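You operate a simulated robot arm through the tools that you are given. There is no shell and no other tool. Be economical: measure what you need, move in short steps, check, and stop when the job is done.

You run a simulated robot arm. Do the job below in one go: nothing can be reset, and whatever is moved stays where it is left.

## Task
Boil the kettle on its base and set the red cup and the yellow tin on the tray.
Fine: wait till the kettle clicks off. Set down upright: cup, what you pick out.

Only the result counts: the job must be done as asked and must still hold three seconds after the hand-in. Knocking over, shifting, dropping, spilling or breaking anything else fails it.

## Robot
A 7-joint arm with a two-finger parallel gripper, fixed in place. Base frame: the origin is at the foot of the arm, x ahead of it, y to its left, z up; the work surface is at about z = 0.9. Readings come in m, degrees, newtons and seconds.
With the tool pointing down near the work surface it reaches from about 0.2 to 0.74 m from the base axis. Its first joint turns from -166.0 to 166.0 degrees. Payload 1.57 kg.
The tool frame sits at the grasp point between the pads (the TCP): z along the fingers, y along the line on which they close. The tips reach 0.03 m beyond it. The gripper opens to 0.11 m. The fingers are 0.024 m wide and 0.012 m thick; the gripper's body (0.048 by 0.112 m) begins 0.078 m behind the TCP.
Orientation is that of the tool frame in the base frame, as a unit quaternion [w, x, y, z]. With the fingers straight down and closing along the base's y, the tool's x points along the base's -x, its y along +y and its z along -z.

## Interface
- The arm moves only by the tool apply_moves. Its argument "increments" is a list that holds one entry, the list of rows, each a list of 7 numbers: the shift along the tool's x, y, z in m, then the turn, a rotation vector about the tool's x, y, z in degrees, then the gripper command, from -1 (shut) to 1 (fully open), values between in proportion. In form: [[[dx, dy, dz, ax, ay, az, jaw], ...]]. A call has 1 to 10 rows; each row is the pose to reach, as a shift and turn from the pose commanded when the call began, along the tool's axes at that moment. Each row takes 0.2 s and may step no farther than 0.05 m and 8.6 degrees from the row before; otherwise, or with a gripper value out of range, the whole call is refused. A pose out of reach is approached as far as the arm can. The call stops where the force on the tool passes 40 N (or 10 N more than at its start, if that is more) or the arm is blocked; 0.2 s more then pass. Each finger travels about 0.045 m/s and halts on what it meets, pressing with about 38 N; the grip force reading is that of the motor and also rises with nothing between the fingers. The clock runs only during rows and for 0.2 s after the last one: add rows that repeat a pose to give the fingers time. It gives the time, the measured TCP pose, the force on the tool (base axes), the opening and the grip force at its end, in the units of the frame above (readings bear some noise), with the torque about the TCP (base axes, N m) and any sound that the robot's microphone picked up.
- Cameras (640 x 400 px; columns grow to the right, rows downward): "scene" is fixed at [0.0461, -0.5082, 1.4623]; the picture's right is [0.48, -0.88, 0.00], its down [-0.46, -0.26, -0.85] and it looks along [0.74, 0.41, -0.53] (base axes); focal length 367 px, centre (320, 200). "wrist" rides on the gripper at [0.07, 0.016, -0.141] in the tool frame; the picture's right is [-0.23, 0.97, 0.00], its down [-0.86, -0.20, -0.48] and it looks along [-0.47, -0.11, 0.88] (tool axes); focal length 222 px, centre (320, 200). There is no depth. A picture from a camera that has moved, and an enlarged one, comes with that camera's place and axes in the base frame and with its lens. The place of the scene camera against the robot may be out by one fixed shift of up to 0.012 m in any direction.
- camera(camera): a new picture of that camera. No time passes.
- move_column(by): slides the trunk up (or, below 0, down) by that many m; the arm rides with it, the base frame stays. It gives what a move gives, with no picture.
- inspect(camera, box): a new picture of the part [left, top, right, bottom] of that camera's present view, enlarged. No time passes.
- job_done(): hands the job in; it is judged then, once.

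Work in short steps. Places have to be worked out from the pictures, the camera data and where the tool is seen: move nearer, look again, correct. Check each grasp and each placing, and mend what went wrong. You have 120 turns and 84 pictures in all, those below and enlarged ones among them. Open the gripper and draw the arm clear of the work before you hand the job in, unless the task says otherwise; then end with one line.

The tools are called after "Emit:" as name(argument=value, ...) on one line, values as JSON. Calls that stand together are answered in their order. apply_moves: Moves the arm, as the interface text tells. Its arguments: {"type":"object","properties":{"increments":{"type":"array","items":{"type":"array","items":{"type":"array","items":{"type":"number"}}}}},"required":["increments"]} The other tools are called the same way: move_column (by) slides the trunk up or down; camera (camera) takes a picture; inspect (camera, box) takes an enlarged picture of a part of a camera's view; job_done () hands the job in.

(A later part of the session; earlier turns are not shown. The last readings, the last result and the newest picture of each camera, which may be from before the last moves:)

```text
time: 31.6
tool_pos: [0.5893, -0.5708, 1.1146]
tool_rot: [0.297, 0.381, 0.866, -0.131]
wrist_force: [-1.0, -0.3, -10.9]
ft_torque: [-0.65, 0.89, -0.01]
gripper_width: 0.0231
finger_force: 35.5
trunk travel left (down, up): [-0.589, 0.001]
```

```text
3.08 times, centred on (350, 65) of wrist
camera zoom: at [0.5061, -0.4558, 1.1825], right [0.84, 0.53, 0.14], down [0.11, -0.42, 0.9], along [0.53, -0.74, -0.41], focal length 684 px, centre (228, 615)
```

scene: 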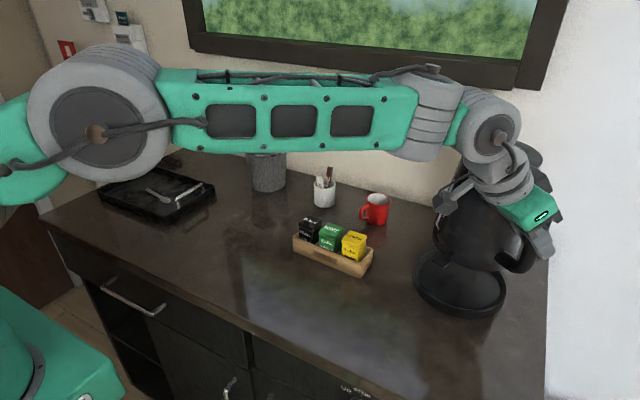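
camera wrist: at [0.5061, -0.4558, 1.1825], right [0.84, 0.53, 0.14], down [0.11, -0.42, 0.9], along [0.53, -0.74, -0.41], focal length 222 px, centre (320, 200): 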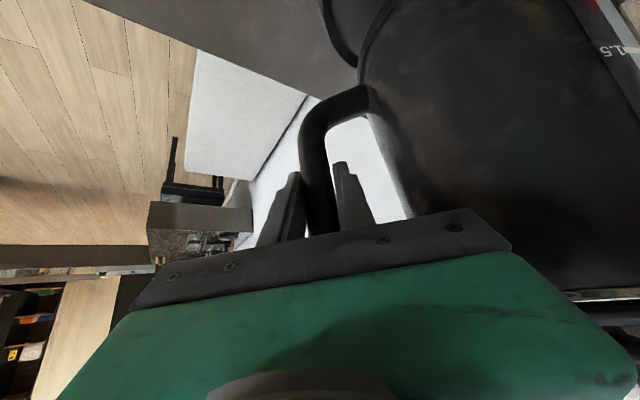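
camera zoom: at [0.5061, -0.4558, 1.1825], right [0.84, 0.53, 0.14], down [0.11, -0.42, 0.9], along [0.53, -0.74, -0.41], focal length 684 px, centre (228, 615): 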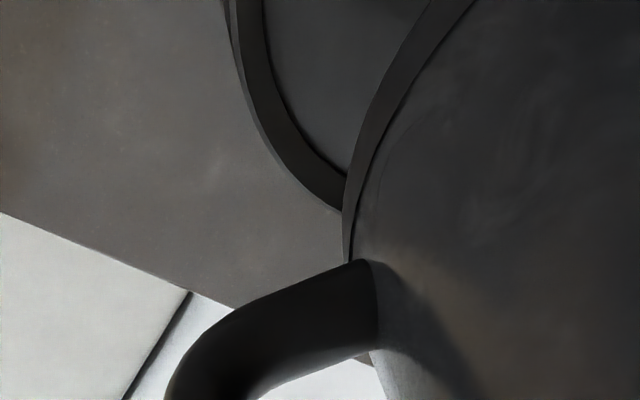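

I lower 55 mm (foot still ~2 cm above the rim) to compare alignment closely.

Emit:
apply_moves(increments=[[[0.0085, 0, 0.0108, 0, 0, 0, -1], [0.017, 0, 0.0217, 0, 0, 0, -1], [0.0255, 0, 0.0325, 0, 0, 0, -1], [0.0339, 0, 0.0433, 0, 0, 0, -1], [0.0339, 0, 0.0433, 0, 0, 0, -1]]])

Emit:
inspect(camera="scene", box=[400, 180, 540, 330])

Emit:
inspect(camera="wrist", box=[250, 0, 450, 130])

```text
time: 32.8
tool_pos: [0.5898, -0.5699, 1.0621]
tool_rot: [0.299, 0.381, 0.865, -0.132]
wrist_force: [-0.1, 0.3, -10.6]
ft_torque: [-0.66, 0.81, -0.02]
gripper_width: 0.023
finger_force: 35.5
trunk travel left (down, up): [-0.589, 0.001]
```

```text
2.67 times, centred on (470, 255) of scene
camera zoom: at [0.0461, -0.5082, 1.4623], right [0.48, -0.88, 0.0], down [-0.46, -0.26, -0.85], along [0.74, 0.41, -0.53], focal length 978 px, centre (-80, 53)
```

zoom: 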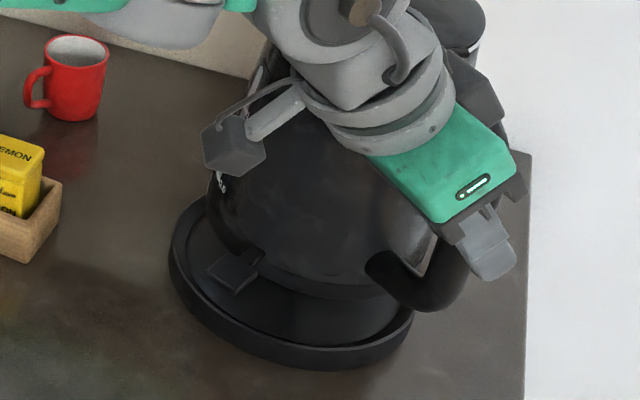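

```text
3.08 times, centred on (350, 65) of wrist
camera zoom: at [0.5054, -0.455, 1.1291], right [0.84, 0.53, 0.14], down [0.11, -0.41, 0.9], along [0.53, -0.74, -0.4], focal length 684 px, centre (228, 615)
```

zoom: 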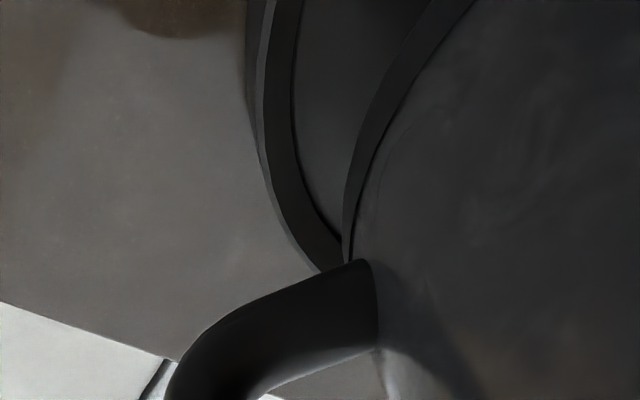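

Tighter zoom on foot versus recess.

Emit:
inspect(camera="scene", box=[430, 235, 510, 325])

```text
4.44 times, centred on (470, 280) of scene
camera zoom: at [0.0461, -0.5082, 1.4623], right [0.48, -0.88, 0.0], down [-0.46, -0.26, -0.85], along [0.74, 0.41, -0.53], focal length 1631 px, centre (-347, -156)
```

zoom: 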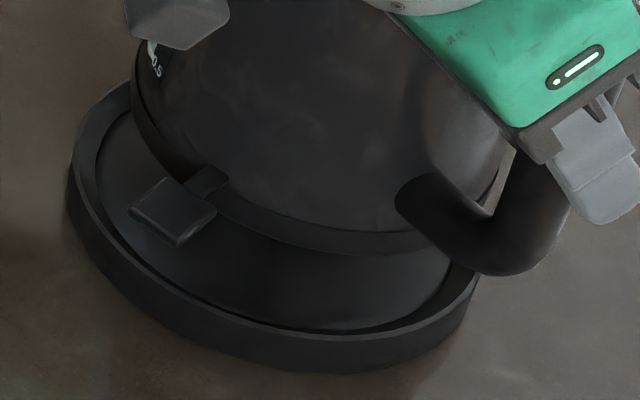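

From both cameras: recess centre ≈[0.681,-0.492], r≈0.0835; kettle foot centre ≈[0.694,-0.498], r≈0.080. I shift by (-0.012,+0.007) and lower 18 mm.

Emit:
apply_moves(increments=[[[0.005, -0.002, -0.004, 0, 0, 0, -1], [0.0105, -0.0041, -0.0082, 0, 0, 0, -1], [0.0161, -0.0041, -0.0011, 0, 0, 0, -1], [0.0216, -0.0041, 0.006, 0, 0, 0, -1], [0.0216, -0.0041, 0.006, 0, 0, 0, -1]]])

Emit:
inspect(camera="scene", box=[430, 235, 510, 325])

Emit:
inspect(camera="wrist", box=[250, 0, 450, 130])

```text
time: 34.0
tool_pos: [0.5778, -0.5637, 1.0424]
tool_rot: [0.299, 0.381, 0.865, -0.131]
wrist_force: [0.1, -0.4, -9.8]
ft_torque: [-0.68, 0.84, -0.01]
gripper_width: 0.0228
finger_force: 35.0
trunk travel left (down, up): [-0.589, 0.001]
```

```text
4.44 times, centred on (470, 280) of scene
camera zoom: at [0.0461, -0.5082, 1.4623], right [0.48, -0.88, 0.0], down [-0.46, -0.26, -0.85], along [0.74, 0.41, -0.53], focal length 1631 px, centre (-347, -156)
```

zoom: 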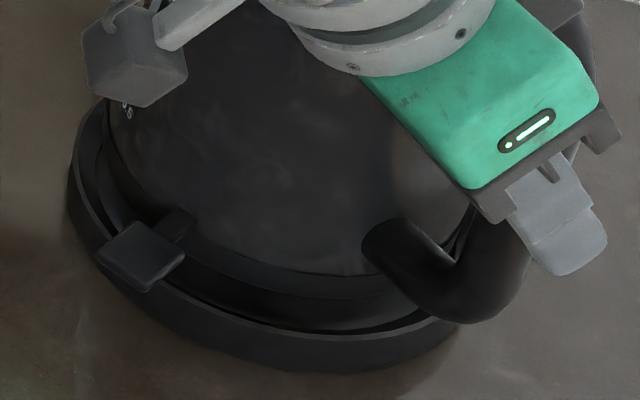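

```text
3.08 times, centred on (350, 65) of wrist
camera zoom: at [0.4936, -0.4478, 1.1108], right [0.84, 0.53, 0.14], down [0.11, -0.41, 0.9], along [0.53, -0.74, -0.4], focal length 684 px, centre (228, 615)
```

zoom: 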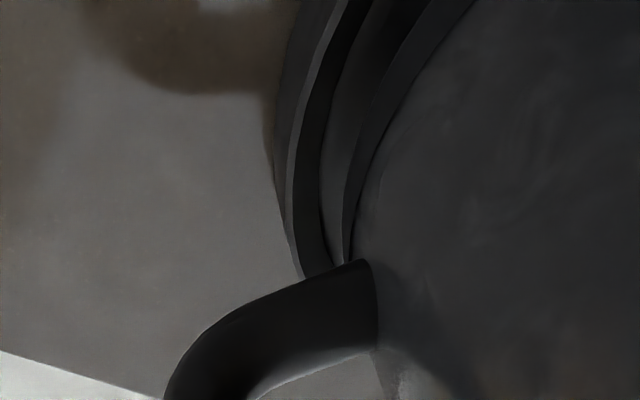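

Very close. Another tighter zoom of the front gap.

Emit:
inspect(camera="scene", box=[442, 270, 492, 312])

Emit:
inspect(camera="scene", box=[436, 245, 466, 300])

```text
9.52 times, centred on (467, 291) of scene
camera zoom: at [0.0461, -0.5082, 1.4623], right [0.48, -0.88, 0.0], down [-0.46, -0.26, -0.85], along [0.74, 0.41, -0.53], focal length 3494 px, centre (-1080, -667)
```

zoom: 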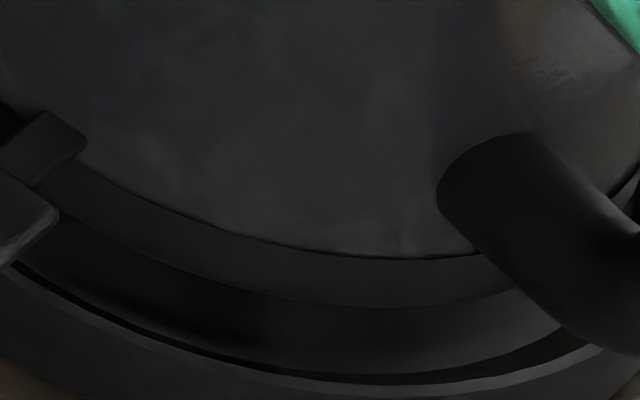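

```text
7.27 times, centred on (451, 272) of scene
camera zoom: at [0.0461, -0.5082, 1.4623], right [0.48, -0.88, 0.0], down [-0.46, -0.26, -0.85], along [0.74, 0.41, -0.53], focal length 2668 px, centre (-633, -327)
```

zoom: 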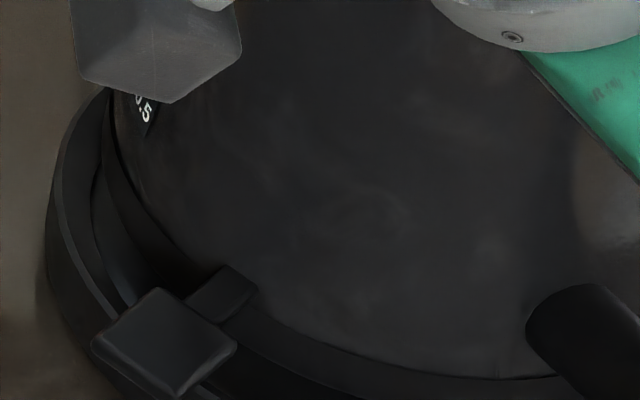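

Estimates put the foot within ~2 mm of centred. I nudge slightly and lower in small steps, watching force.

Emit:
apply_moves(increments=[[[0.0005, -0.002, -0.0003, 0, 0, 0, -1], [0.003, -0.002, 0.0029, 0, 0, 0, -1], [0.0055, -0.002, 0.006, 0, 0, 0, -1], [0.0055, -0.002, 0.006, 0, 0, 0, -1]]])

Emit:
inspect(camera="scene", box=[430, 235, 510, 325])

```text
time: 35.0
tool_pos: [0.5754, -0.5639, 1.0344]
tool_rot: [0.299, 0.38, 0.865, -0.131]
wrist_force: [-0.2, -0.1, -10.3]
ft_torque: [-0.66, 0.83, 0.04]
gripper_width: 0.023
finger_force: 35.5
trunk travel left (down, up): [-0.589, 0.001]
```

```text
4.44 times, centred on (470, 280) of scene
camera zoom: at [0.0461, -0.5082, 1.4623], right [0.48, -0.88, 0.0], down [-0.46, -0.26, -0.85], along [0.74, 0.41, -0.53], focal length 1631 px, centre (-347, -156)
```

zoom: 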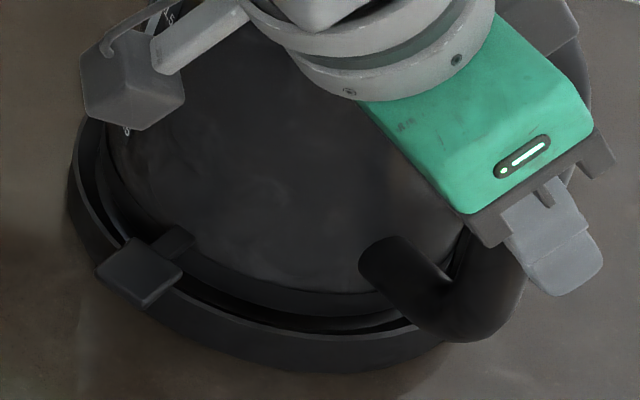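

Still free and centred-looking. Continue down in 3 mm steps.

Emit:
apply_moves(increments=[[[0.0018, 0, 0.0024, 0, 0, 0, -1], [0.0037, 0, 0.0047, 0, 0, 0, -1], [0.0055, 0, 0.0071, 0, 0, 0, -1], [0.0055, 0, 0.0071, 0, 0, 0, -1]]])

Emit:
inspect(camera="scene", box=[430, 235, 510, 325])

```text
time: 36.0
tool_pos: [0.5743, -0.5646, 1.031]
tool_rot: [0.303, 0.38, 0.864, -0.132]
wrist_force: [-2.8, -0.8, 9.4]
ft_torque: [-0.11, 0.32, 0.1]
gripper_width: 0.023
finger_force: 35.5
trunk travel left (down, up): [-0.589, 0.001]
```

```text
4.44 times, centred on (470, 280) of scene
camera zoom: at [0.0461, -0.5082, 1.4623], right [0.48, -0.88, 0.0], down [-0.46, -0.26, -0.85], along [0.74, 0.41, -0.53], focal length 1631 px, centre (-347, -156)
```

zoom: 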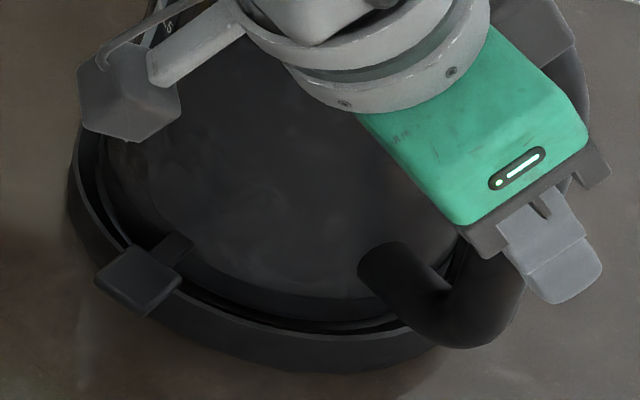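

Contact at about foot z≈0.914. I zoom in to see whether it's on the floor of the recess or on the rim.

Emit:
inspect(camera="scene", box=[436, 265, 496, 315])

Emit:
inspect(camera="wrist", box=[280, 0, 440, 110])

```text
8.00 times, centred on (466, 290) of scene
camera zoom: at [0.0461, -0.5082, 1.4623], right [0.48, -0.88, 0.0], down [-0.46, -0.26, -0.85], along [0.74, 0.41, -0.53], focal length 2935 px, centre (-848, -520)
```

zoom: 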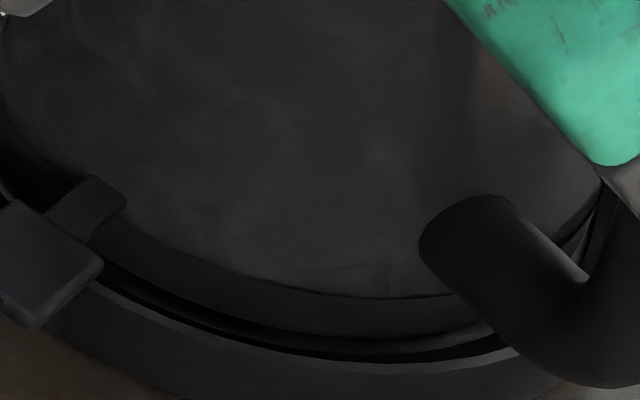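

```text
3.64 times, centred on (360, 55) of wrist
camera zoom: at [0.4908, -0.4486, 1.0981], right [0.84, 0.53, 0.14], down [0.1, -0.41, 0.91], along [0.54, -0.75, -0.4], focal length 808 px, centre (174, 727)
```

zoom: 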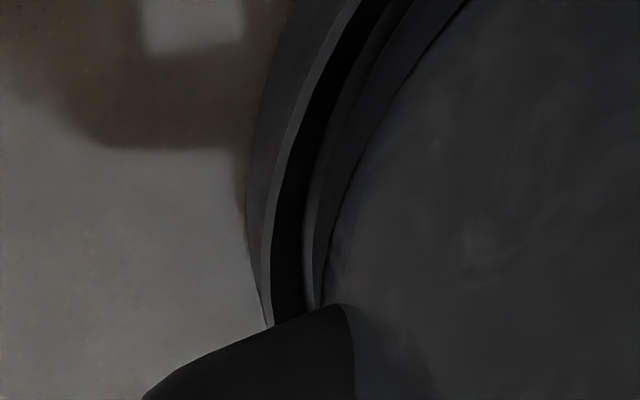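

Both cameras show a ~11 mm gap on the near side, so the foot is offset to the far side and probably rests on the far rim. I check the left side gap.

Emit:
inspect(camera="scene", box=[432, 250, 462, 300])

Emit:
inspect(camera="scene", box=[484, 250, 514, 300])

```text
8.00 times, centred on (447, 275) of scene
camera zoom: at [0.0461, -0.5082, 1.4623], right [0.48, -0.88, 0.0], down [-0.46, -0.26, -0.85], along [0.74, 0.41, -0.53], focal length 2935 px, centre (-696, -400)
```

zoom: 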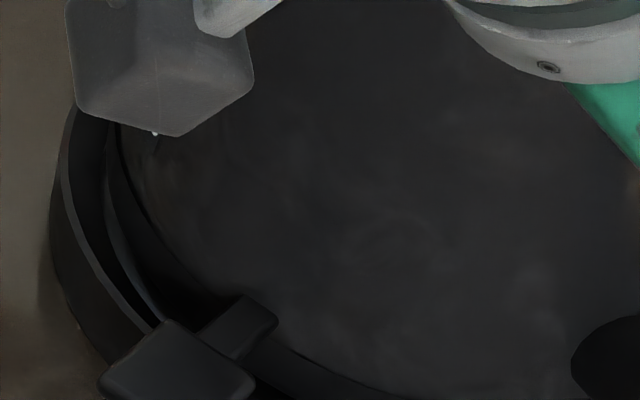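

```text
8.00 times, centred on (499, 275) of scene
camera zoom: at [0.0461, -0.5082, 1.4623], right [0.48, -0.88, 0.0], down [-0.46, -0.26, -0.85], along [0.74, 0.41, -0.53], focal length 2935 px, centre (-1112, -400)
```

zoom: 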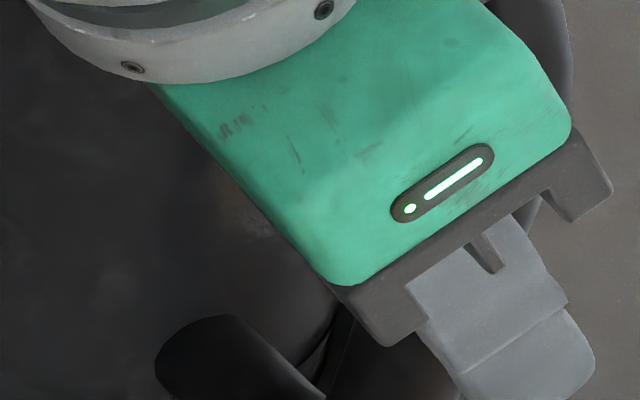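

Looking again: the dark band is the shadowed rim top; a thin even strip of recess floor shows beside the foot on the near and left sides, so it's seated inside. I ease the push off and open the fingers.

Emit:
apply_moves(increments=[[[-0.0018, 0, -0.0024, 0, 0, 0, -1], [-0.0018, 0, -0.0024, 0, 0, 0, -1], [-0.0018, 0, -0.0024, 0, 0, 0, -0.4], [-0.0018, 0, -0.0024, 0, 0, 0, -0.2], [-0.0018, 0, -0.0024, 0, 0, 0, -0.2], [-0.0018, 0, -0.0024, 0, 0, 0, -0.2]]])

Emit:
camera(camera="wrist")

Emit:
inspect(camera="scene", box=[390, 150, 580, 330])

```text
time: 37.4
tool_pos: [0.5739, -0.5644, 1.0303]
tool_rot: [0.299, 0.38, 0.865, -0.131]
wrist_force: [1.2, -0.1, 0.0]
ft_torque: [-0.03, -0.02, -0.03]
gripper_width: 0.044
finger_force: 0.2
trunk travel left (down, up): [-0.589, 0.001]
```

```text
30 pictures are left
camera wrist: at [0.4909, -0.4482, 1.0979], right [0.84, 0.53, 0.14], down [0.11, -0.41, 0.9], along [0.53, -0.74, -0.4], focal length 222 px, centre (320, 200)
```

wrist: 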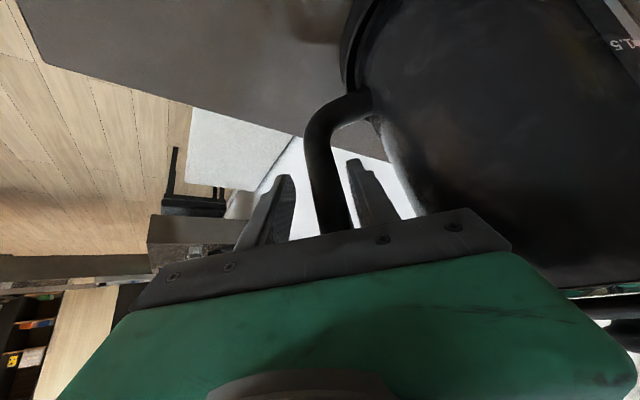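

```text
2.22 times, centred on (485, 240) of scene
camera zoom: at [0.0461, -0.5082, 1.4623], right [0.48, -0.88, 0.0], down [-0.46, -0.26, -0.85], along [0.74, 0.41, -0.53], focal length 815 px, centre (-47, 111)
```

zoom: 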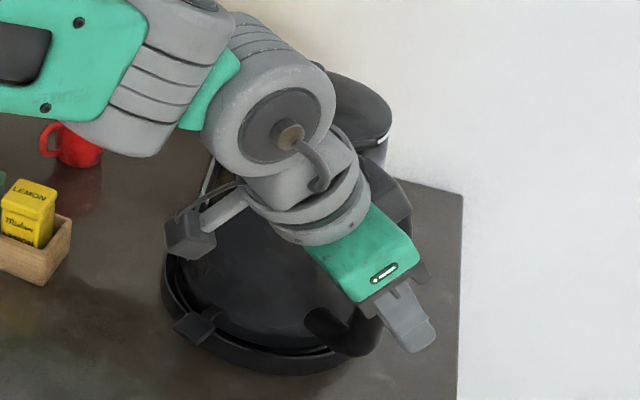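

The kettle stands free. I withdraw along the tool axis, then close the fingers.

Emit:
apply_moves(increments=[[[0, 0, -0.02, 0, 0, 0, -0.2], [0, 0, -0.045, 0, 0, 0, -0.2], [0, 0, -0.075, 0, 0, 0, -0.2], [0, 0, -0.11, 0, 0, 0, -0.2], [0, 0, -0.13, 0, 0, 0, -1], [0, 0, -0.13, 0, 0, 0, -1], [0, 0, -0.13, 0, 0, 0, -1]]])

Emit:
camera(camera="scene")

```text
time: 39.0
tool_pos: [0.5211, -0.5034, 1.1333]
tool_rot: [0.3, 0.381, 0.865, -0.132]
wrist_force: [0.2, 0.7, 0.6]
ft_torque: [-0.02, -0.03, 0.04]
gripper_width: 0.0003
finger_force: 14.4
trunk travel left (down, up): [-0.589, 0.001]
```

```text
28 pictures are left
```

scene: 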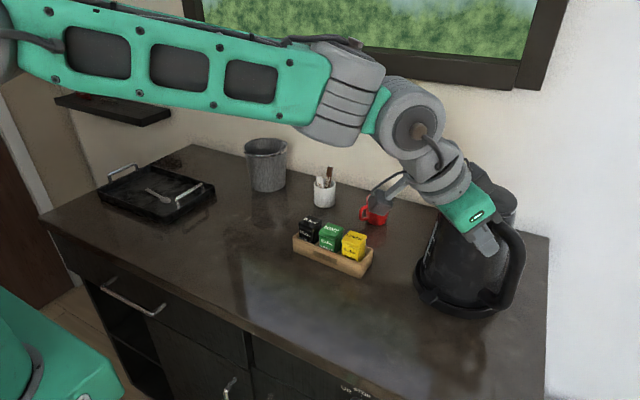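

Emit:
inspect(camera="scene", box=[400, 220, 540, 325])

```text
3.81 times, centred on (470, 272) of scene
camera zoom: at [0.0461, -0.5082, 1.4623], right [0.48, -0.88, 0.0], down [-0.46, -0.26, -0.85], along [0.74, 0.41, -0.53], focal length 1398 px, centre (-251, -76)
```

zoom: 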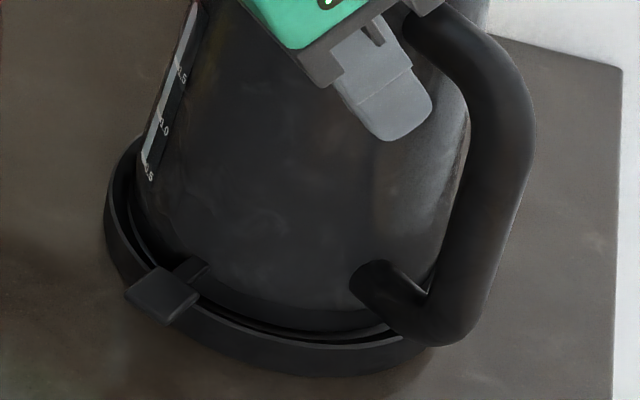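

Foot sits neatly in the recess. The paddle is at ≈[0.575,-0.4535,0.935]; I go above it with closed fingers and then down.

Emit:
apply_moves(increments=[[[0.0192, 0.0184, 0.0209, 0, 0, 0, -1], [0.0384, 0.0368, 0.0417, 0, 0, 0, -1], [0.0576, 0.0551, 0.0626, 0, 0, 0, -1], [0.0768, 0.0735, 0.0834, 0, 0, 0, -1], [0.0922, 0.0735, 0.1031, 0, 0, 0, -1], [0.0984, 0.0735, 0.111, 0, 0, 0, -1], [0.1045, 0.0735, 0.1188, 0, 0, 0, -1]]])

Emit:
inspect(camera="scene", box=[400, 220, 540, 325])

```text
time: 40.6
tool_pos: [0.5692, -0.448, 0.9753]
tool_rot: [0.3, 0.381, 0.865, -0.132]
wrist_force: [-0.1, -0.3, 0.8]
ft_torque: [-0.02, -0.04, 0.0]
gripper_width: 0.0
finger_force: 21.6
trunk travel left (down, up): [-0.589, 0.001]
```

```text
3.81 times, centred on (470, 272) of scene
camera zoom: at [0.0461, -0.5082, 1.4623], right [0.48, -0.88, 0.0], down [-0.46, -0.26, -0.85], along [0.74, 0.41, -0.53], focal length 1398 px, centre (-251, -76)
```

zoom: 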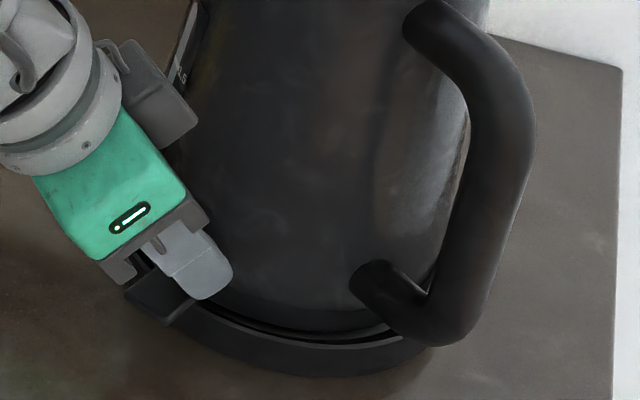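

The tip looks slightly right of the paddle in the scene view; I check with the wrist camera before pressing.

Emit:
inspect(camera="wrist", box=[220, 60, 420, 240])

```text
2.22 times, centred on (320, 150) of wrist
camera zoom: at [0.4852, -0.3331, 1.0419], right [0.84, 0.53, 0.14], down [0.11, -0.41, 0.9], along [0.53, -0.74, -0.4], focal length 494 px, centre (320, 311)
```

zoom: 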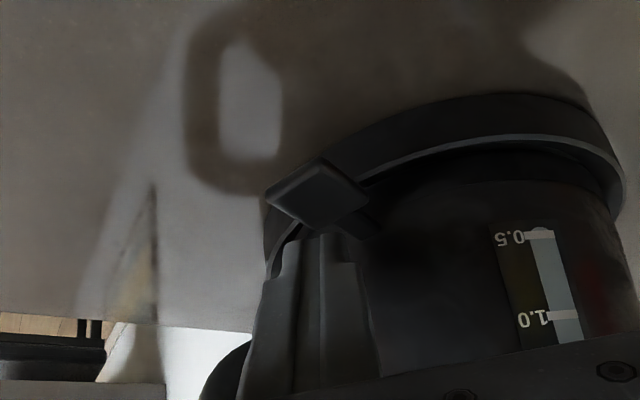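

Paddle is at ≈[0.571,-0.445]. I shift by (-4,+9.5) mm and press down stepwise.

Emit:
apply_moves(increments=[[[0.0076, 0.0035, -0.006, 0, 0, 0, -1], [0.0125, 0.0035, 0.0003, 0, 0, 0, -1], [0.0156, 0.0035, 0.0042, 0, 0, 0, -1], [0.0187, 0.0035, 0.0082, 0, 0, 0, -1], [0.0212, 0.0035, 0.0113, 0, 0, 0, -1], [0.023, 0.0035, 0.0137, 0, 0, 0, -1]]])

```text
time: 42.0
tool_pos: [0.5645, -0.4378, 0.9488]
tool_rot: [0.299, 0.382, 0.865, -0.131]
wrist_force: [-0.8, -1.5, 10.0]
ft_torque: [-0.01, -0.15, -0.03]
gripper_width: 0.0001
finger_force: 21.7
trunk travel left (down, up): [-0.589, 0.001]
```

10 N on the paddle; a few more millimetres.

Emit:
apply_moves(increments=[[[0.0012, 0, 0.0016, 0, 0, 0, -1], [0.0025, 0, 0.0032, 0, 0, 0, -1], [0.0025, 0, 0.0032, 0, 0, 0, -1]]])

Emit:
inspect(camera="scene", box=[400, 220, 540, 325])

```text
time: 42.8
tool_pos: [0.564, -0.4374, 0.9467]
tool_rot: [0.3, 0.381, 0.865, -0.132]
wrist_force: [-4.1, 3.9, 11.3]
ft_torque: [0.1, -0.04, 0.05]
gripper_width: 0.0
finger_force: 21.9
trunk travel left (down, up): [-0.589, 0.001]
```

```text
3.81 times, centred on (470, 272) of scene
camera zoom: at [0.0461, -0.5082, 1.4623], right [0.48, -0.88, 0.0], down [-0.46, -0.26, -0.85], along [0.74, 0.41, -0.53], focal length 1398 px, centre (-251, -76)
```

zoom: 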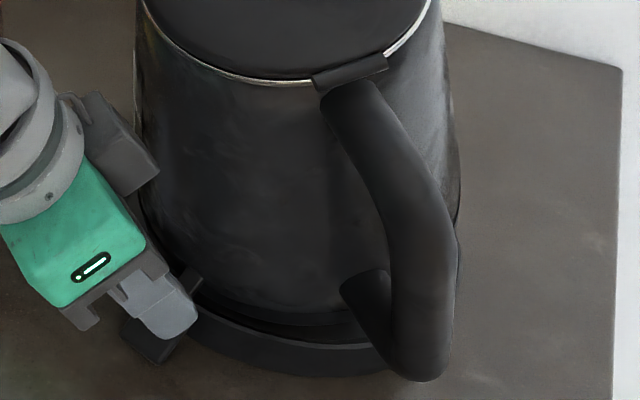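

The kettle is tipping toward the paddle. I back off slowly so it settles back.

Emit:
apply_moves(increments=[[[-0.0015, 0, -0.002, 0, 0, 0, -1], [-0.003, 0, -0.004, 0, 0, 0, -1], [-0.0045, 0, -0.006, 0, 0, 0, -1], [-0.006, 0, -0.008, 0, 0, 0, -1], [-0.008, 0, -0.0105, 0, 0, 0, -1], [-0.01, 0, -0.013, 0, 0, 0, -1], [-0.013, 0, -0.0165, 0, 0, 0, -1], [-0.016, 0, -0.0205, 0, 0, 0, -1], [-0.02, 0, -0.0256, 0, 0, 0, -1]]])

Emit:
inspect(camera="scene", box=[400, 180, 540, 325])

```text
time: 44.8
tool_pos: [0.5642, -0.4389, 0.9771]
tool_rot: [0.299, 0.38, 0.865, -0.131]
wrist_force: [0.0, -0.1, -0.4]
ft_torque: [-0.02, 0.01, 0.01]
gripper_width: 0.0
finger_force: 21.7
trunk travel left (down, up): [-0.589, 0.001]
```

```text
2.76 times, centred on (470, 252) of scene
camera zoom: at [0.0461, -0.5082, 1.4623], right [0.48, -0.88, 0.0], down [-0.46, -0.26, -0.85], along [0.74, 0.41, -0.53], focal length 1012 px, centre (-94, 55)
```

zoom: 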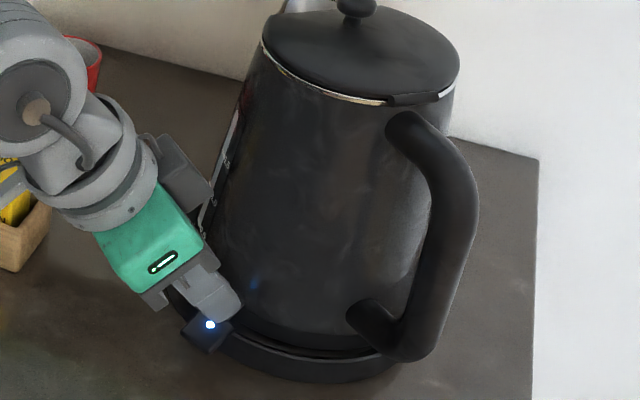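

A blue light is lit on the paddle: the kettle is on and stands upright. I retreat up and listen.

Emit:
apply_moves(increments=[[[0, 0, -0.03, 0, 0, 0, -1], [0, 0, -0.07, 0, 0, 0, -1], [-0.02, 0.02, -0.11, 0, 0, 0, -1], [-0.04, 0.04, -0.15, 0, 0, 0, 0], [-0.05, 0.06, -0.18, 0, 0, 0, 1]]])

Emit:
camera(camera="scene")

```text
time: 46.0
tool_pos: [0.5592, -0.3433, 1.1495]
tool_rot: [0.298, 0.382, 0.865, -0.131]
wrist_force: [0.1, 0.4, 0.0]
ft_torque: [-0.01, -0.03, 0.0]
gripper_width: 0.048
finger_force: 0.2
trunk travel left (down, up): [-0.589, 0.001]
```

```text
22 pictures are left
```

scene: 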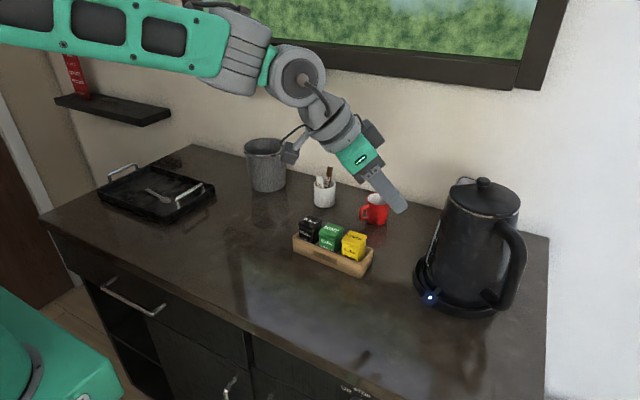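

Boiling light on, all stands. Next I look at cup and tin from near: yaw +27.5° and move to [0.60,-0.15,1.10].

Emit:
apply_moves(increments=[[[0.0242, 0.0321, -0.0062, -3.38, 0, -4.34, 1], [0.0484, 0.0643, -0.0125, -6.76, 0, -8.68, 1], [0.0726, 0.0964, -0.0187, -10.14, 0, -13.02, 1], [0.0968, 0.1286, -0.025, -13.52, 0, -17.36, 1], [0.121, 0.1607, -0.0312, -16.9, 0, -21.7, 1]]])

Emit:
camera(camera="wrist")

```text
time: 47.2
tool_pos: [0.6013, -0.1512, 1.1006]
tool_rot: [0.323, 0.163, 0.931, -0.057]
wrist_force: [-0.6, 0.2, 0.1]
ft_torque: [0.02, -0.01, 0.01]
gripper_width: 0.1098
finger_force: 0.0
trunk travel left (down, up): [-0.589, 0.001]
```

```text
21 pictures are left
camera wrist: at [0.4743, -0.0875, 1.1677], right [0.5, 0.85, 0.14], down [0.29, -0.31, 0.91], along [0.82, -0.41, -0.4], focal length 222 px, centre (320, 200)
```

wrist: 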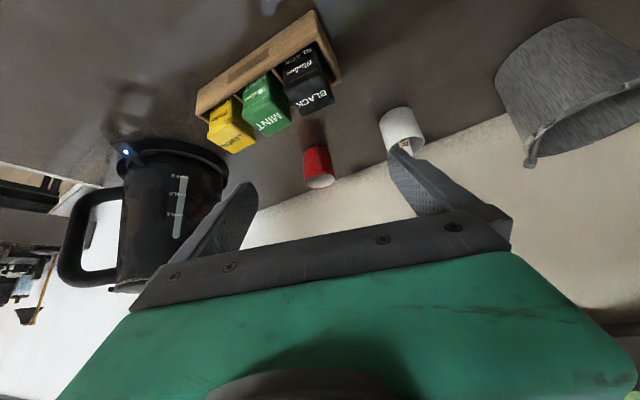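

Emit:
inspect(camera="wrist", box=[190, 80, 350, 200])

```text
3.33 times, centred on (270, 140) of wrist
camera zoom: at [0.4743, -0.0875, 1.1677], right [0.5, 0.85, 0.14], down [0.29, -0.31, 0.91], along [0.82, -0.41, -0.4], focal length 740 px, centre (487, 400)
```

zoom: 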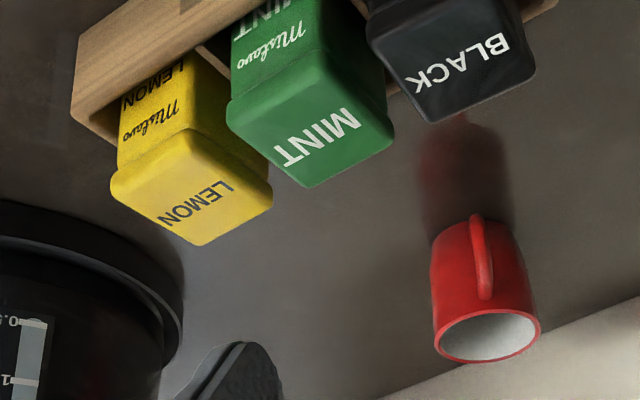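

Cup: axis ≈[0.798,-0.243], height ≈0.07, diameter ≈0.058, handle toward azimuth ≈155° (straight at the hand), so fingers can straddle it laterally. I move to a pre-grasp 0.12 m back, yaw −25°.

Emit:
apply_moves(increments=[[[-0.0188, -0.0032, 0.034, 0.8, 0, 1, 0.82], [-0.0376, -0.0064, 0.0681, 1.6, 0, 2, 0.82], [-0.0564, -0.0096, 0.1021, 2.4, 0, 3, 0.82], [-0.0752, -0.0128, 0.1362, 3.1, 0, 3.9, 0.82]]])

Emit:
inspect(camera="wrist", box=[220, 80, 420, 240])

```text
time: 48.2
tool_pos: [0.7328, -0.2118, 1.0399]
tool_rot: [0.319, 0.204, 0.923, -0.07]
wrist_force: [0.2, -0.4, 0.2]
ft_torque: [0.01, 0.03, 0.0]
gripper_width: 0.1001
finger_force: 0.1
trunk travel left (down, up): [-0.589, 0.001]
```

```text
2.50 times, centred on (320, 160) of wrist
camera zoom: at [0.6113, -0.1385, 1.1071], right [0.57, 0.81, 0.14], down [0.26, -0.34, 0.9], along [0.78, -0.48, -0.4], focal length 555 px, centre (320, 300)
```

zoom: 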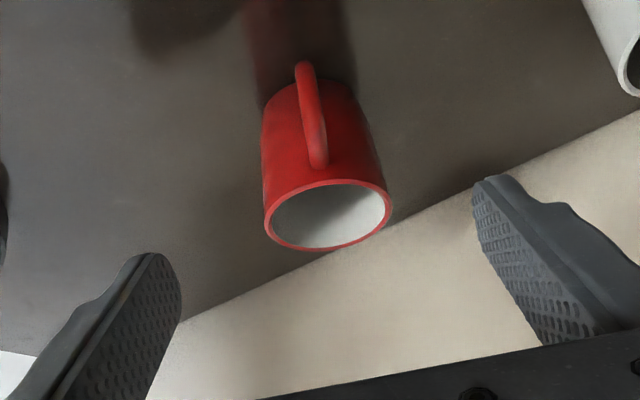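

Cup axis refined to [0.802,-0.245], centred laterally. Advance 0.124 m along the tool axis.

Emit:
apply_moves(increments=[[[0, -0.001, 0.03, 0, 0, 0, 0.82], [0, -0.001, 0.06, 0, 0, 0, 0.82], [0, -0.001, 0.085, 0, 0, 0, 0.82], [0, -0.001, 0.105, 0, 0, 0, 0.82], [0.0008, -0.001, 0.124, 0, 0, 0, 0.82]]])

Emit:
inspect(camera="wrist", box=[220, 80, 420, 240])

```text
time: 49.4
tool_pos: [0.8002, -0.2466, 0.9421]
tool_rot: [0.319, 0.205, 0.922, -0.073]
wrist_force: [0.2, 0.0, 1.3]
ft_torque: [0.01, -0.01, -0.01]
gripper_width: 0.1002
finger_force: 0.1
trunk travel left (down, up): [-0.589, 0.001]
```

```text
2.50 times, centred on (320, 160) of wrist
camera zoom: at [0.6786, -0.1727, 1.0091], right [0.57, 0.81, 0.14], down [0.26, -0.34, 0.91], along [0.78, -0.48, -0.4], focal length 555 px, centre (320, 300)
```

zoom: 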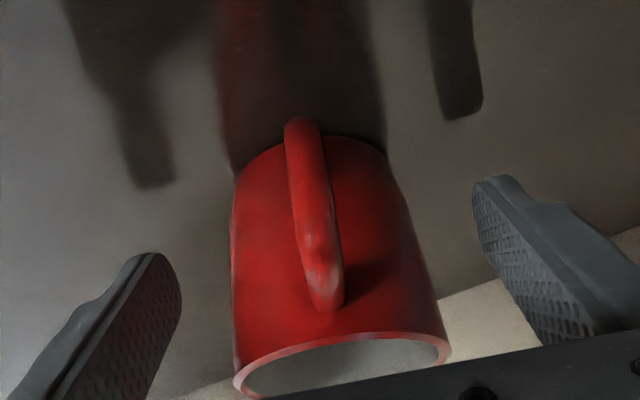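

Cup is between the pads. Close.

Emit:
apply_moves(increments=[[[0, 0, 0, 0, 0, 0, -1], [0, 0, 0, 0, 0, 0, -1], [0, 0, 0, 0, 0, 0, -1], [0, 0, 0, 0, 0, 0, -1], [0, 0, 0, 0, 0, 0, -1]]])

Emit:
apply_moves(increments=[[[-0.012, 0, -0.016, 0, 0, 0, -1], [-0.025, 0, -0.032, 0, 0, 0, -1], [-0.04, 0, -0.051, 0, 0, 0, -1], [-0.055, 0, -0.07, 0, 0, 0, -1]]])

Emit:
inspect(camera="wrist", box=[220, 80, 420, 240])

```text
time: 50.6
tool_pos: [0.7991, -0.2472, 0.9419]
tool_rot: [0.32, 0.204, 0.922, -0.072]
wrist_force: [0.0, -0.5, 0.6]
ft_torque: [-0.01, -0.02, 0.01]
gripper_width: 0.057
finger_force: 36.7
trunk travel left (down, up): [-0.589, 0.001]
```

```text
time: 51.6
tool_pos: [0.8001, -0.2464, 1.0329]
tool_rot: [0.319, 0.204, 0.923, -0.073]
wrist_force: [-0.3, 0.1, -1.2]
ft_torque: [0.01, 0.0, 0.01]
gripper_width: 0.0572
finger_force: 38.2
trunk travel left (down, up): [-0.589, 0.001]
```

```text
2.50 times, centred on (320, 160) of wrist
camera zoom: at [0.6783, -0.1719, 1.099], right [0.57, 0.81, 0.14], down [0.26, -0.34, 0.9], along [0.78, -0.48, -0.4], focal length 555 px, centre (320, 300)
```

zoom: 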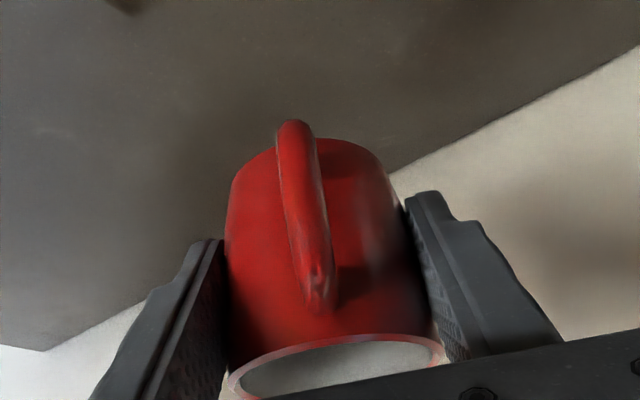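

Cup is firmly held. I retract to [0.60,-0.15,1.13] while yawing, then swing toward the tray.

Emit:
apply_moves(increments=[[[0.0192, 0.0004, -0.0355, -3.08, 0, -3.93, -1], [0.0383, 0.0008, -0.071, -6.17, 0, -7.87, -1], [0.0575, 0.0012, -0.1065, -9.25, 0, -11.8, -1], [0.0767, 0.0016, -0.142, -12.33, 0, -15.73, -1], [0.0958, 0.002, -0.1775, -15.42, 0, -19.67, -1], [0.115, 0.0024, -0.213, -18.5, 0, -23.6, -1]]])

Emit:
apply_moves(increments=[[[0.0063, 0.0425, -0.0049, -3.08, 0, -3.93, -1], [0.0126, 0.085, -0.0098, -6.17, 0, -7.87, -1], [0.0189, 0.1276, -0.0148, -9.25, 0, -11.8, -1], [0.0251, 0.1701, -0.0197, -12.33, 0, -15.73, -1], [0.0314, 0.2126, -0.0246, -15.42, 0, -19.67, -1], [0.0377, 0.2551, -0.0295, -18.5, 0, -23.6, -1]]])

Emit:
camera(camera="wrist")

```text
time: 53.0
tool_pos: [0.5993, -0.1495, 1.1275]
tool_rot: [0.326, -0.042, 0.944, 0.013]
wrist_force: [0.2, 0.6, -0.9]
ft_torque: [0.01, -0.02, 0.03]
gripper_width: 0.0569
finger_force: 37.9
trunk travel left (down, up): [-0.589, 0.001]
```

```text
time: 54.4
tool_pos: [0.5304, 0.0998, 1.1267]
tool_rot: [0.311, -0.286, 0.901, 0.097]
wrist_force: [-0.1, 0.3, -0.8]
ft_torque: [-0.03, 0.0, 0.0]
gripper_width: 0.0566
finger_force: 37.5
trunk travel left (down, up): [-0.589, 0.001]
```

```text
16 pictures are left
camera wrist: at [0.4049, 0.0315, 1.1938], right [-0.41, 0.9, 0.14], down [0.42, 0.06, 0.9], along [0.81, 0.43, -0.4], focal length 222 px, centre (320, 200)
```

wrist: 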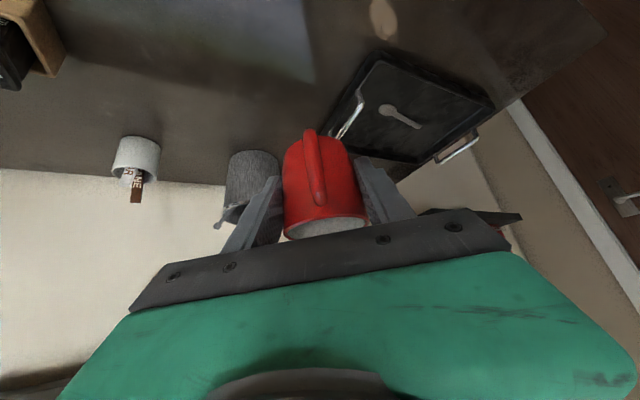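

Emit:
inspect(camera="wrist", box=[310, 35, 510, 175])

```text
2.86 times, centred on (410, 105) of wrist
camera zoom: at [0.4049, 0.0315, 1.1938], right [-0.41, 0.9, 0.14], down [0.42, 0.06, 0.9], along [0.81, 0.43, -0.4], focal length 635 px, centre (63, 471)
```

zoom: 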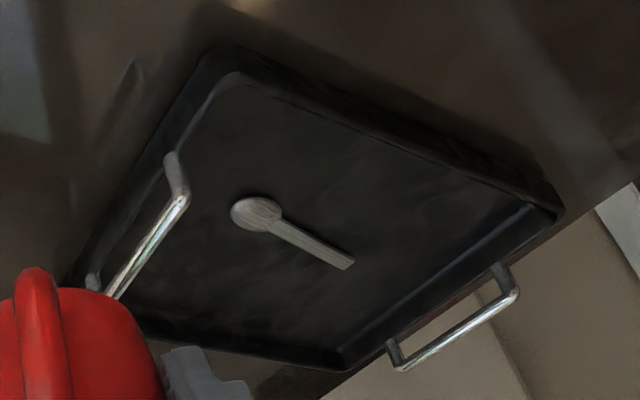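

Tray floor spans x 0.54–0.71, y 0.235–0.49; spoon lies from [0.607,0.298] to [0.624,0.398]. I'll set the cup at [0.655,0.432] with yaw 10°; moving to hover above.

Emit:
apply_moves(increments=[[[-0.0229, 0.025, 0.0301, 1.93, 0, 2.46, -1], [-0.0458, 0.05, 0.0602, 3.85, 0, 4.93, -1], [-0.0687, 0.075, 0.0903, 5.78, 0, 7.39, -1], [-0.0916, 0.1, 0.1204, 7.7, 0, 9.85, -1], [-0.1145, 0.125, 0.1506, 9.63, 0, 12.3, -1], [-0.1374, 0.15, 0.1807, 11.55, 0, 14.8, -1], [-0.1603, 0.175, 0.2108, 13.5, 0, 17.2, -1], [-0.1832, 0.2001, 0.2409, 15.4, 0, 19.7, -1]]])

Emit:
camera(camera="wrist")

```text
time: 56.2
tool_pos: [0.6538, 0.4337, 1.0485]
tool_rot: [0.324, -0.083, 0.942, 0.027]
wrist_force: [0.4, -0.8, -0.4]
ft_torque: [-0.03, 0.0, 0.01]
gripper_width: 0.0566
finger_force: 38.0
trunk travel left (down, up): [-0.589, 0.001]
```

```text
14 pictures are left
camera wrist: at [0.5125, 0.4247, 1.1162], right [0.01, 0.99, 0.14], down [0.41, -0.13, 0.9], along [0.91, 0.05, -0.4], focal length 222 px, centre (320, 200)
```

wrist: 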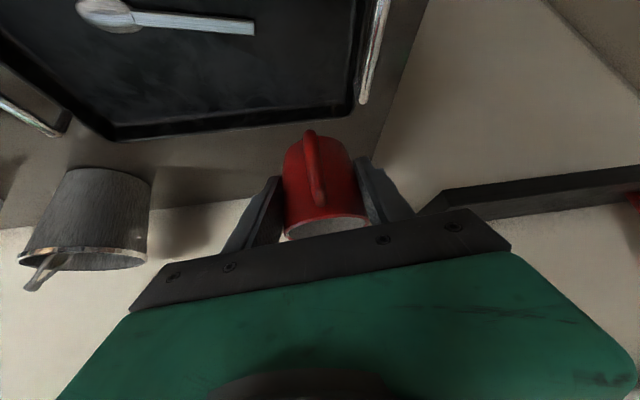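

Position confirmed relative to the tray. Shift 8 mm inward and lower to just above the floor, then creep to contact.

Emit:
apply_moves(increments=[[[0.014, -0.008, 0.016, 0, 0, 0, -1], [0.029, -0.008, 0.035, 0, 0, 0, -1], [0.041, -0.008, 0.051, 0, 0, 0, -1], [0.0505, -0.008, 0.063, 0, 0, 0, -1], [0.0535, -0.008, 0.0669, 0, 0, 0, -1], [0.0553, -0.008, 0.0693, 0, 0, 0, -1]]])

```text
time: 57.6
tool_pos: [0.6555, 0.4241, 0.9594]
tool_rot: [0.325, -0.083, 0.942, 0.027]
wrist_force: [-0.1, 0.7, -1.1]
ft_torque: [0.01, 0.03, 0.0]
gripper_width: 0.0569
finger_force: 38.1
trunk travel left (down, up): [-0.589, 0.001]
```

Emit:
apply_moves(increments=[[[0.0018, 0, 0.0024, 0, 0, 0, -1], [0.0037, 0, 0.0047, 0, 0, 0, -1], [0.0049, 0, 0.0063, 0, 0, 0, -1], [0.0049, 0, 0.0063, 0, 0, 0, -1]]])

```text
time: 58.6
tool_pos: [0.6564, 0.4246, 0.9522]
tool_rot: [0.325, -0.082, 0.942, 0.027]
wrist_force: [0.2, 0.4, -1.6]
ft_torque: [0.01, 0.02, -0.03]
gripper_width: 0.0567
finger_force: 38.8
trunk travel left (down, up): [-0.589, 0.001]
```

No contact yet at z 0.952; creep further.

Emit:
apply_moves(increments=[[[0.0012, 0, 0.0016, 0, 0, 0, -1], [0.0025, 0, 0.0032, 0, 0, 0, -1], [0.0037, 0, 0.0047, 0, 0, 0, -1], [0.0049, 0, 0.0063, 0, 0, 0, -1]]])

```text
time: 59.6
tool_pos: [0.6571, 0.4235, 0.9464]
tool_rot: [0.327, -0.082, 0.941, 0.029]
wrist_force: [-2.0, -1.7, 10.2]
ft_torque: [-0.26, -0.03, -0.05]
gripper_width: 0.0569
finger_force: 37.8
trunk travel left (down, up): [-0.589, 0.001]
```

Contact: the cup stands on the tray. Ease off, open, and withdraw along the tool axis.

Emit:
apply_moves(increments=[[[-0.0012, 0, -0.0016, 0, 0, 0, -1], [-0.0012, 0, -0.0016, 0, 0, 0, 0.45], [-0.0012, 0, -0.0016, 0, 0, 0, 0.45], [-0.0012, 0, -0.0016, 0, 0, 0, 0.45], [-0.0012, 0, -0.02, 0, 0, 0, 0.45], [-0.0012, 0, -0.05, 0, 0, 0, 0.45], [-0.0012, 0, -0.09, 0, 0, 0, 0.45], [-0.0012, 0, -0.13, 0, 0, 0, 0.45]]])

Emit:
camera(camera="scene")

```text
time: 61.4
tool_pos: [0.5766, 0.4105, 1.0469]
tool_rot: [0.325, -0.081, 0.942, 0.027]
wrist_force: [0.2, 0.4, 0.0]
ft_torque: [0.03, 0.01, 0.01]
gripper_width: 0.0797
finger_force: 0.1
trunk travel left (down, up): [-0.589, 0.001]
```

```text
13 pictures are left
```

scene: 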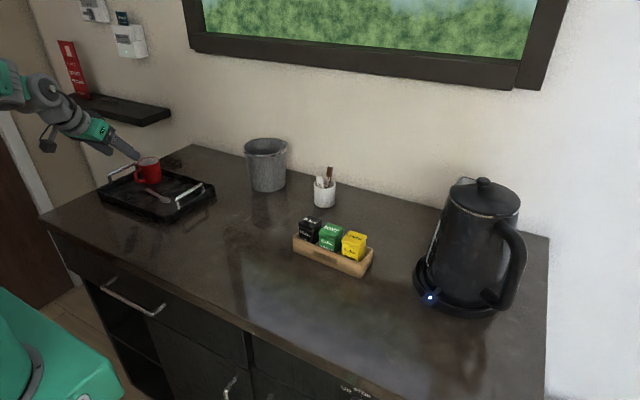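

Cup stands on the tray; the kettle's still on. Now for the tin (top ≈[0.622,-0.268,0.972]): retreat to [0.45,0.15,1.15], straightening the tool.

Emit:
apply_moves(increments=[[[0.004, -0.015, -0.035, 0, 5.4, 0, 0.45], [0.012, -0.05, -0.07, 0, 10.8, 0, 0.6], [0.024, -0.09, -0.095, 0, 16.2, 0, 1], [0.036, -0.13, -0.12, 0, 21.6, 0, 1], [0.048, -0.165, -0.145, 0, 27, 0, 1], [0.06, -0.2, -0.165, 0, 32.4, 0, 1], [0.0726, -0.234, -0.1837, 0, 38, 0, 1]]])

```text
refused: row 2 steps farther than a row can; nothing moved
```

Emit:
apply_moves(increments=[[[0.006, -0.012, -0.035, 0, 5.4, 0, 0.45], [0.014, -0.04, -0.068, 0, 10.8, 0, 0.6], [0.024, -0.078, -0.092, 0, 16.2, 0, 1], [0.036, -0.117, -0.115, 0, 21.6, 0, 1], [0.048, -0.156, -0.138, 0, 27, 0, 1], [0.06, -0.195, -0.161, 0, 32.4, 0, 1], [0.0726, -0.234, -0.1837, 0, 38, 0, 1]]])

```text
time: 63.0
tool_pos: [0.452, 0.1496, 1.1494]
tool_rot: [0.0, -0.087, 0.996, -0.001]
wrist_force: [0.0, -1.0, 1.2]
ft_torque: [-0.03, 0.0, 0.0]
gripper_width: 0.1102
finger_force: 0.1
trunk travel left (down, up): [-0.589, 0.001]
```

Emit:
apply_moves(increments=[[[-0.0004, -0.0255, 0, 0, 0, 8, 1], [-0.0008, -0.051, 0, 0, 0, 16, 1], [-0.0012, -0.0765, 0, 0, 0, 24, 1], [-0.0016, -0.102, 0, 0, 0, 32, 1], [-0.002, -0.1275, 0, 0, 0, 40, 1], [-0.0024, -0.153, 0, 0, 0, 48, 1], [-0.0028, -0.1785, 0, 0, 0, 56, 1], [-0.0032, -0.204, 0, 0, 0, 64, 1], [-0.0036, -0.2295, 0, 0, 0, 72, 1], [-0.0038, -0.2547, 0, 0, 0, 80, 1]]])

```text
time: 65.2
tool_pos: [0.5005, -0.1011, 1.1494]
tool_rot: [0.001, 0.575, 0.818, 0.001]
wrist_force: [0.0, -0.6, 0.2]
ft_torque: [0.0, 0.0, 0.0]
gripper_width: 0.1099
finger_force: 0.0
trunk travel left (down, up): [-0.589, 0.001]
```

Emit:
apply_moves(increments=[[[-0.0397, 0.0115, 0.012, 0, 0, 4, 1], [-0.0793, 0.0231, 0.024, 0, 0, 8, 1], [-0.119, 0.0346, 0.036, 0, 0, 12, 1], [-0.1586, 0.0462, 0.048, 0, 0, 16, 1], [-0.1983, 0.0577, 0.06, 0, 0, 19.8, 1]]])

Emit:
camera(camera="wrist")

```text
time: 66.4
tool_pos: [0.6212, -0.268, 1.088]
tool_rot: [0.001, 0.707, 0.708, 0.0]
wrist_force: [0.8, -0.5, 0.3]
ft_torque: [0.02, -0.02, 0.05]
gripper_width: 0.1103
finger_force: 0.1
trunk travel left (down, up): [-0.589, 0.001]
```

```text
12 pictures are left
camera wrist: at [0.6378, -0.1986, 1.2289], right [0.97, -0.23, 0.0], down [-0.2, -0.85, 0.48], along [-0.11, -0.47, -0.88], focal length 222 px, centre (320, 200)
```

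wrist: 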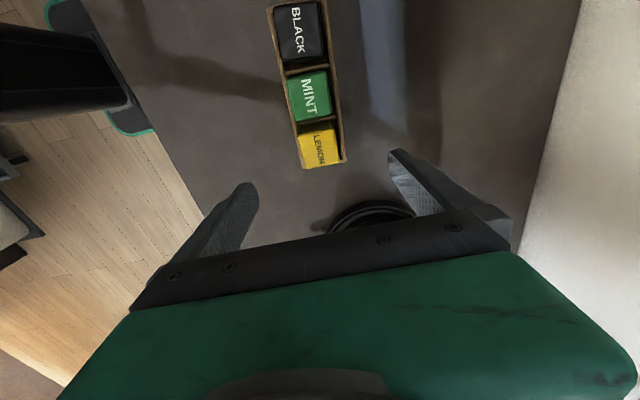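

Emit:
inspect(camera="wrist", box=[260, 90, 380, 180])

```text
4.44 times, centred on (320, 135) of wrist
camera zoom: at [0.6378, -0.1986, 1.2289], right [0.97, -0.23, 0.0], down [-0.2, -0.85, 0.48], along [-0.11, -0.47, -0.88], focal length 987 px, centre (320, 489)
```

zoom: 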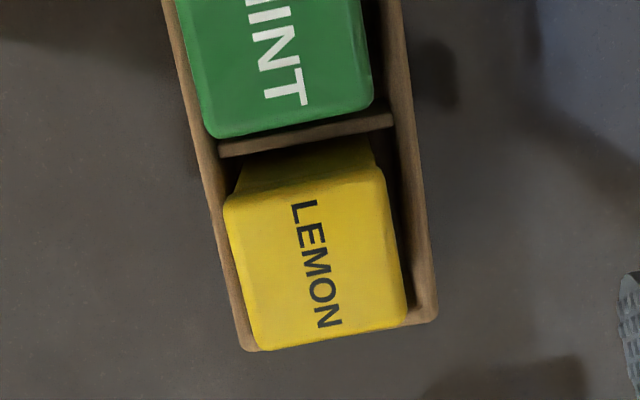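

Tin lid is square to the axes, 0.04 m wide, centred at [0.620,-0.270]; box walls top ≈0.935. I lower to TCP z 0.972 so the tips stay above the walls.

Emit:
apply_moves(increments=[[[-0.002, -0.001, 0.035, 0, 0, 0, 0.6], [-0.002, -0.001, 0.07, 0, 0, 0, 0.4], [-0.002, -0.001, 0.1, 0, 0, 0, 0.4], [-0.002, -0.001, 0.116, 0, 0, 0, 0.4], [-0.002, -0.001, 0.116, 0, 0, 0, 0.4]]])

Emit:
inspect(camera="scene", box=[290, 190, 390, 290])

```text
time: 67.6
tool_pos: [0.6191, -0.2684, 0.9733]
tool_rot: [0.001, 0.706, 0.708, 0.0]
wrist_force: [0.7, 0.3, 0.2]
ft_torque: [0.02, -0.01, -0.01]
gripper_width: 0.077
finger_force: 0.1
trunk travel left (down, up): [-0.589, 0.001]
```

```text
4.00 times, centred on (340, 240) of scene
camera zoom: at [0.0461, -0.5082, 1.4623], right [0.48, -0.88, 0.0], down [-0.46, -0.26, -0.85], along [0.74, 0.41, -0.53], focal length 1468 px, centre (240, 40)
```

zoom: 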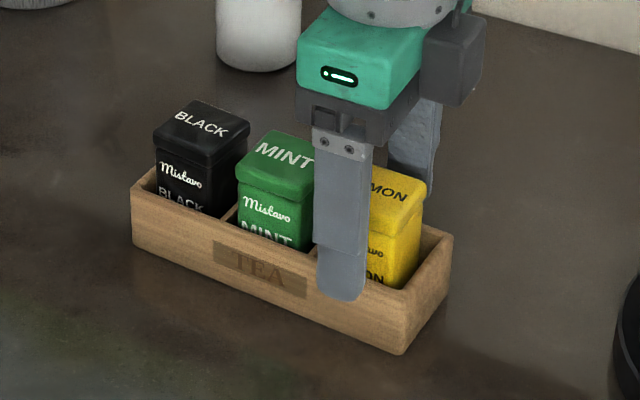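

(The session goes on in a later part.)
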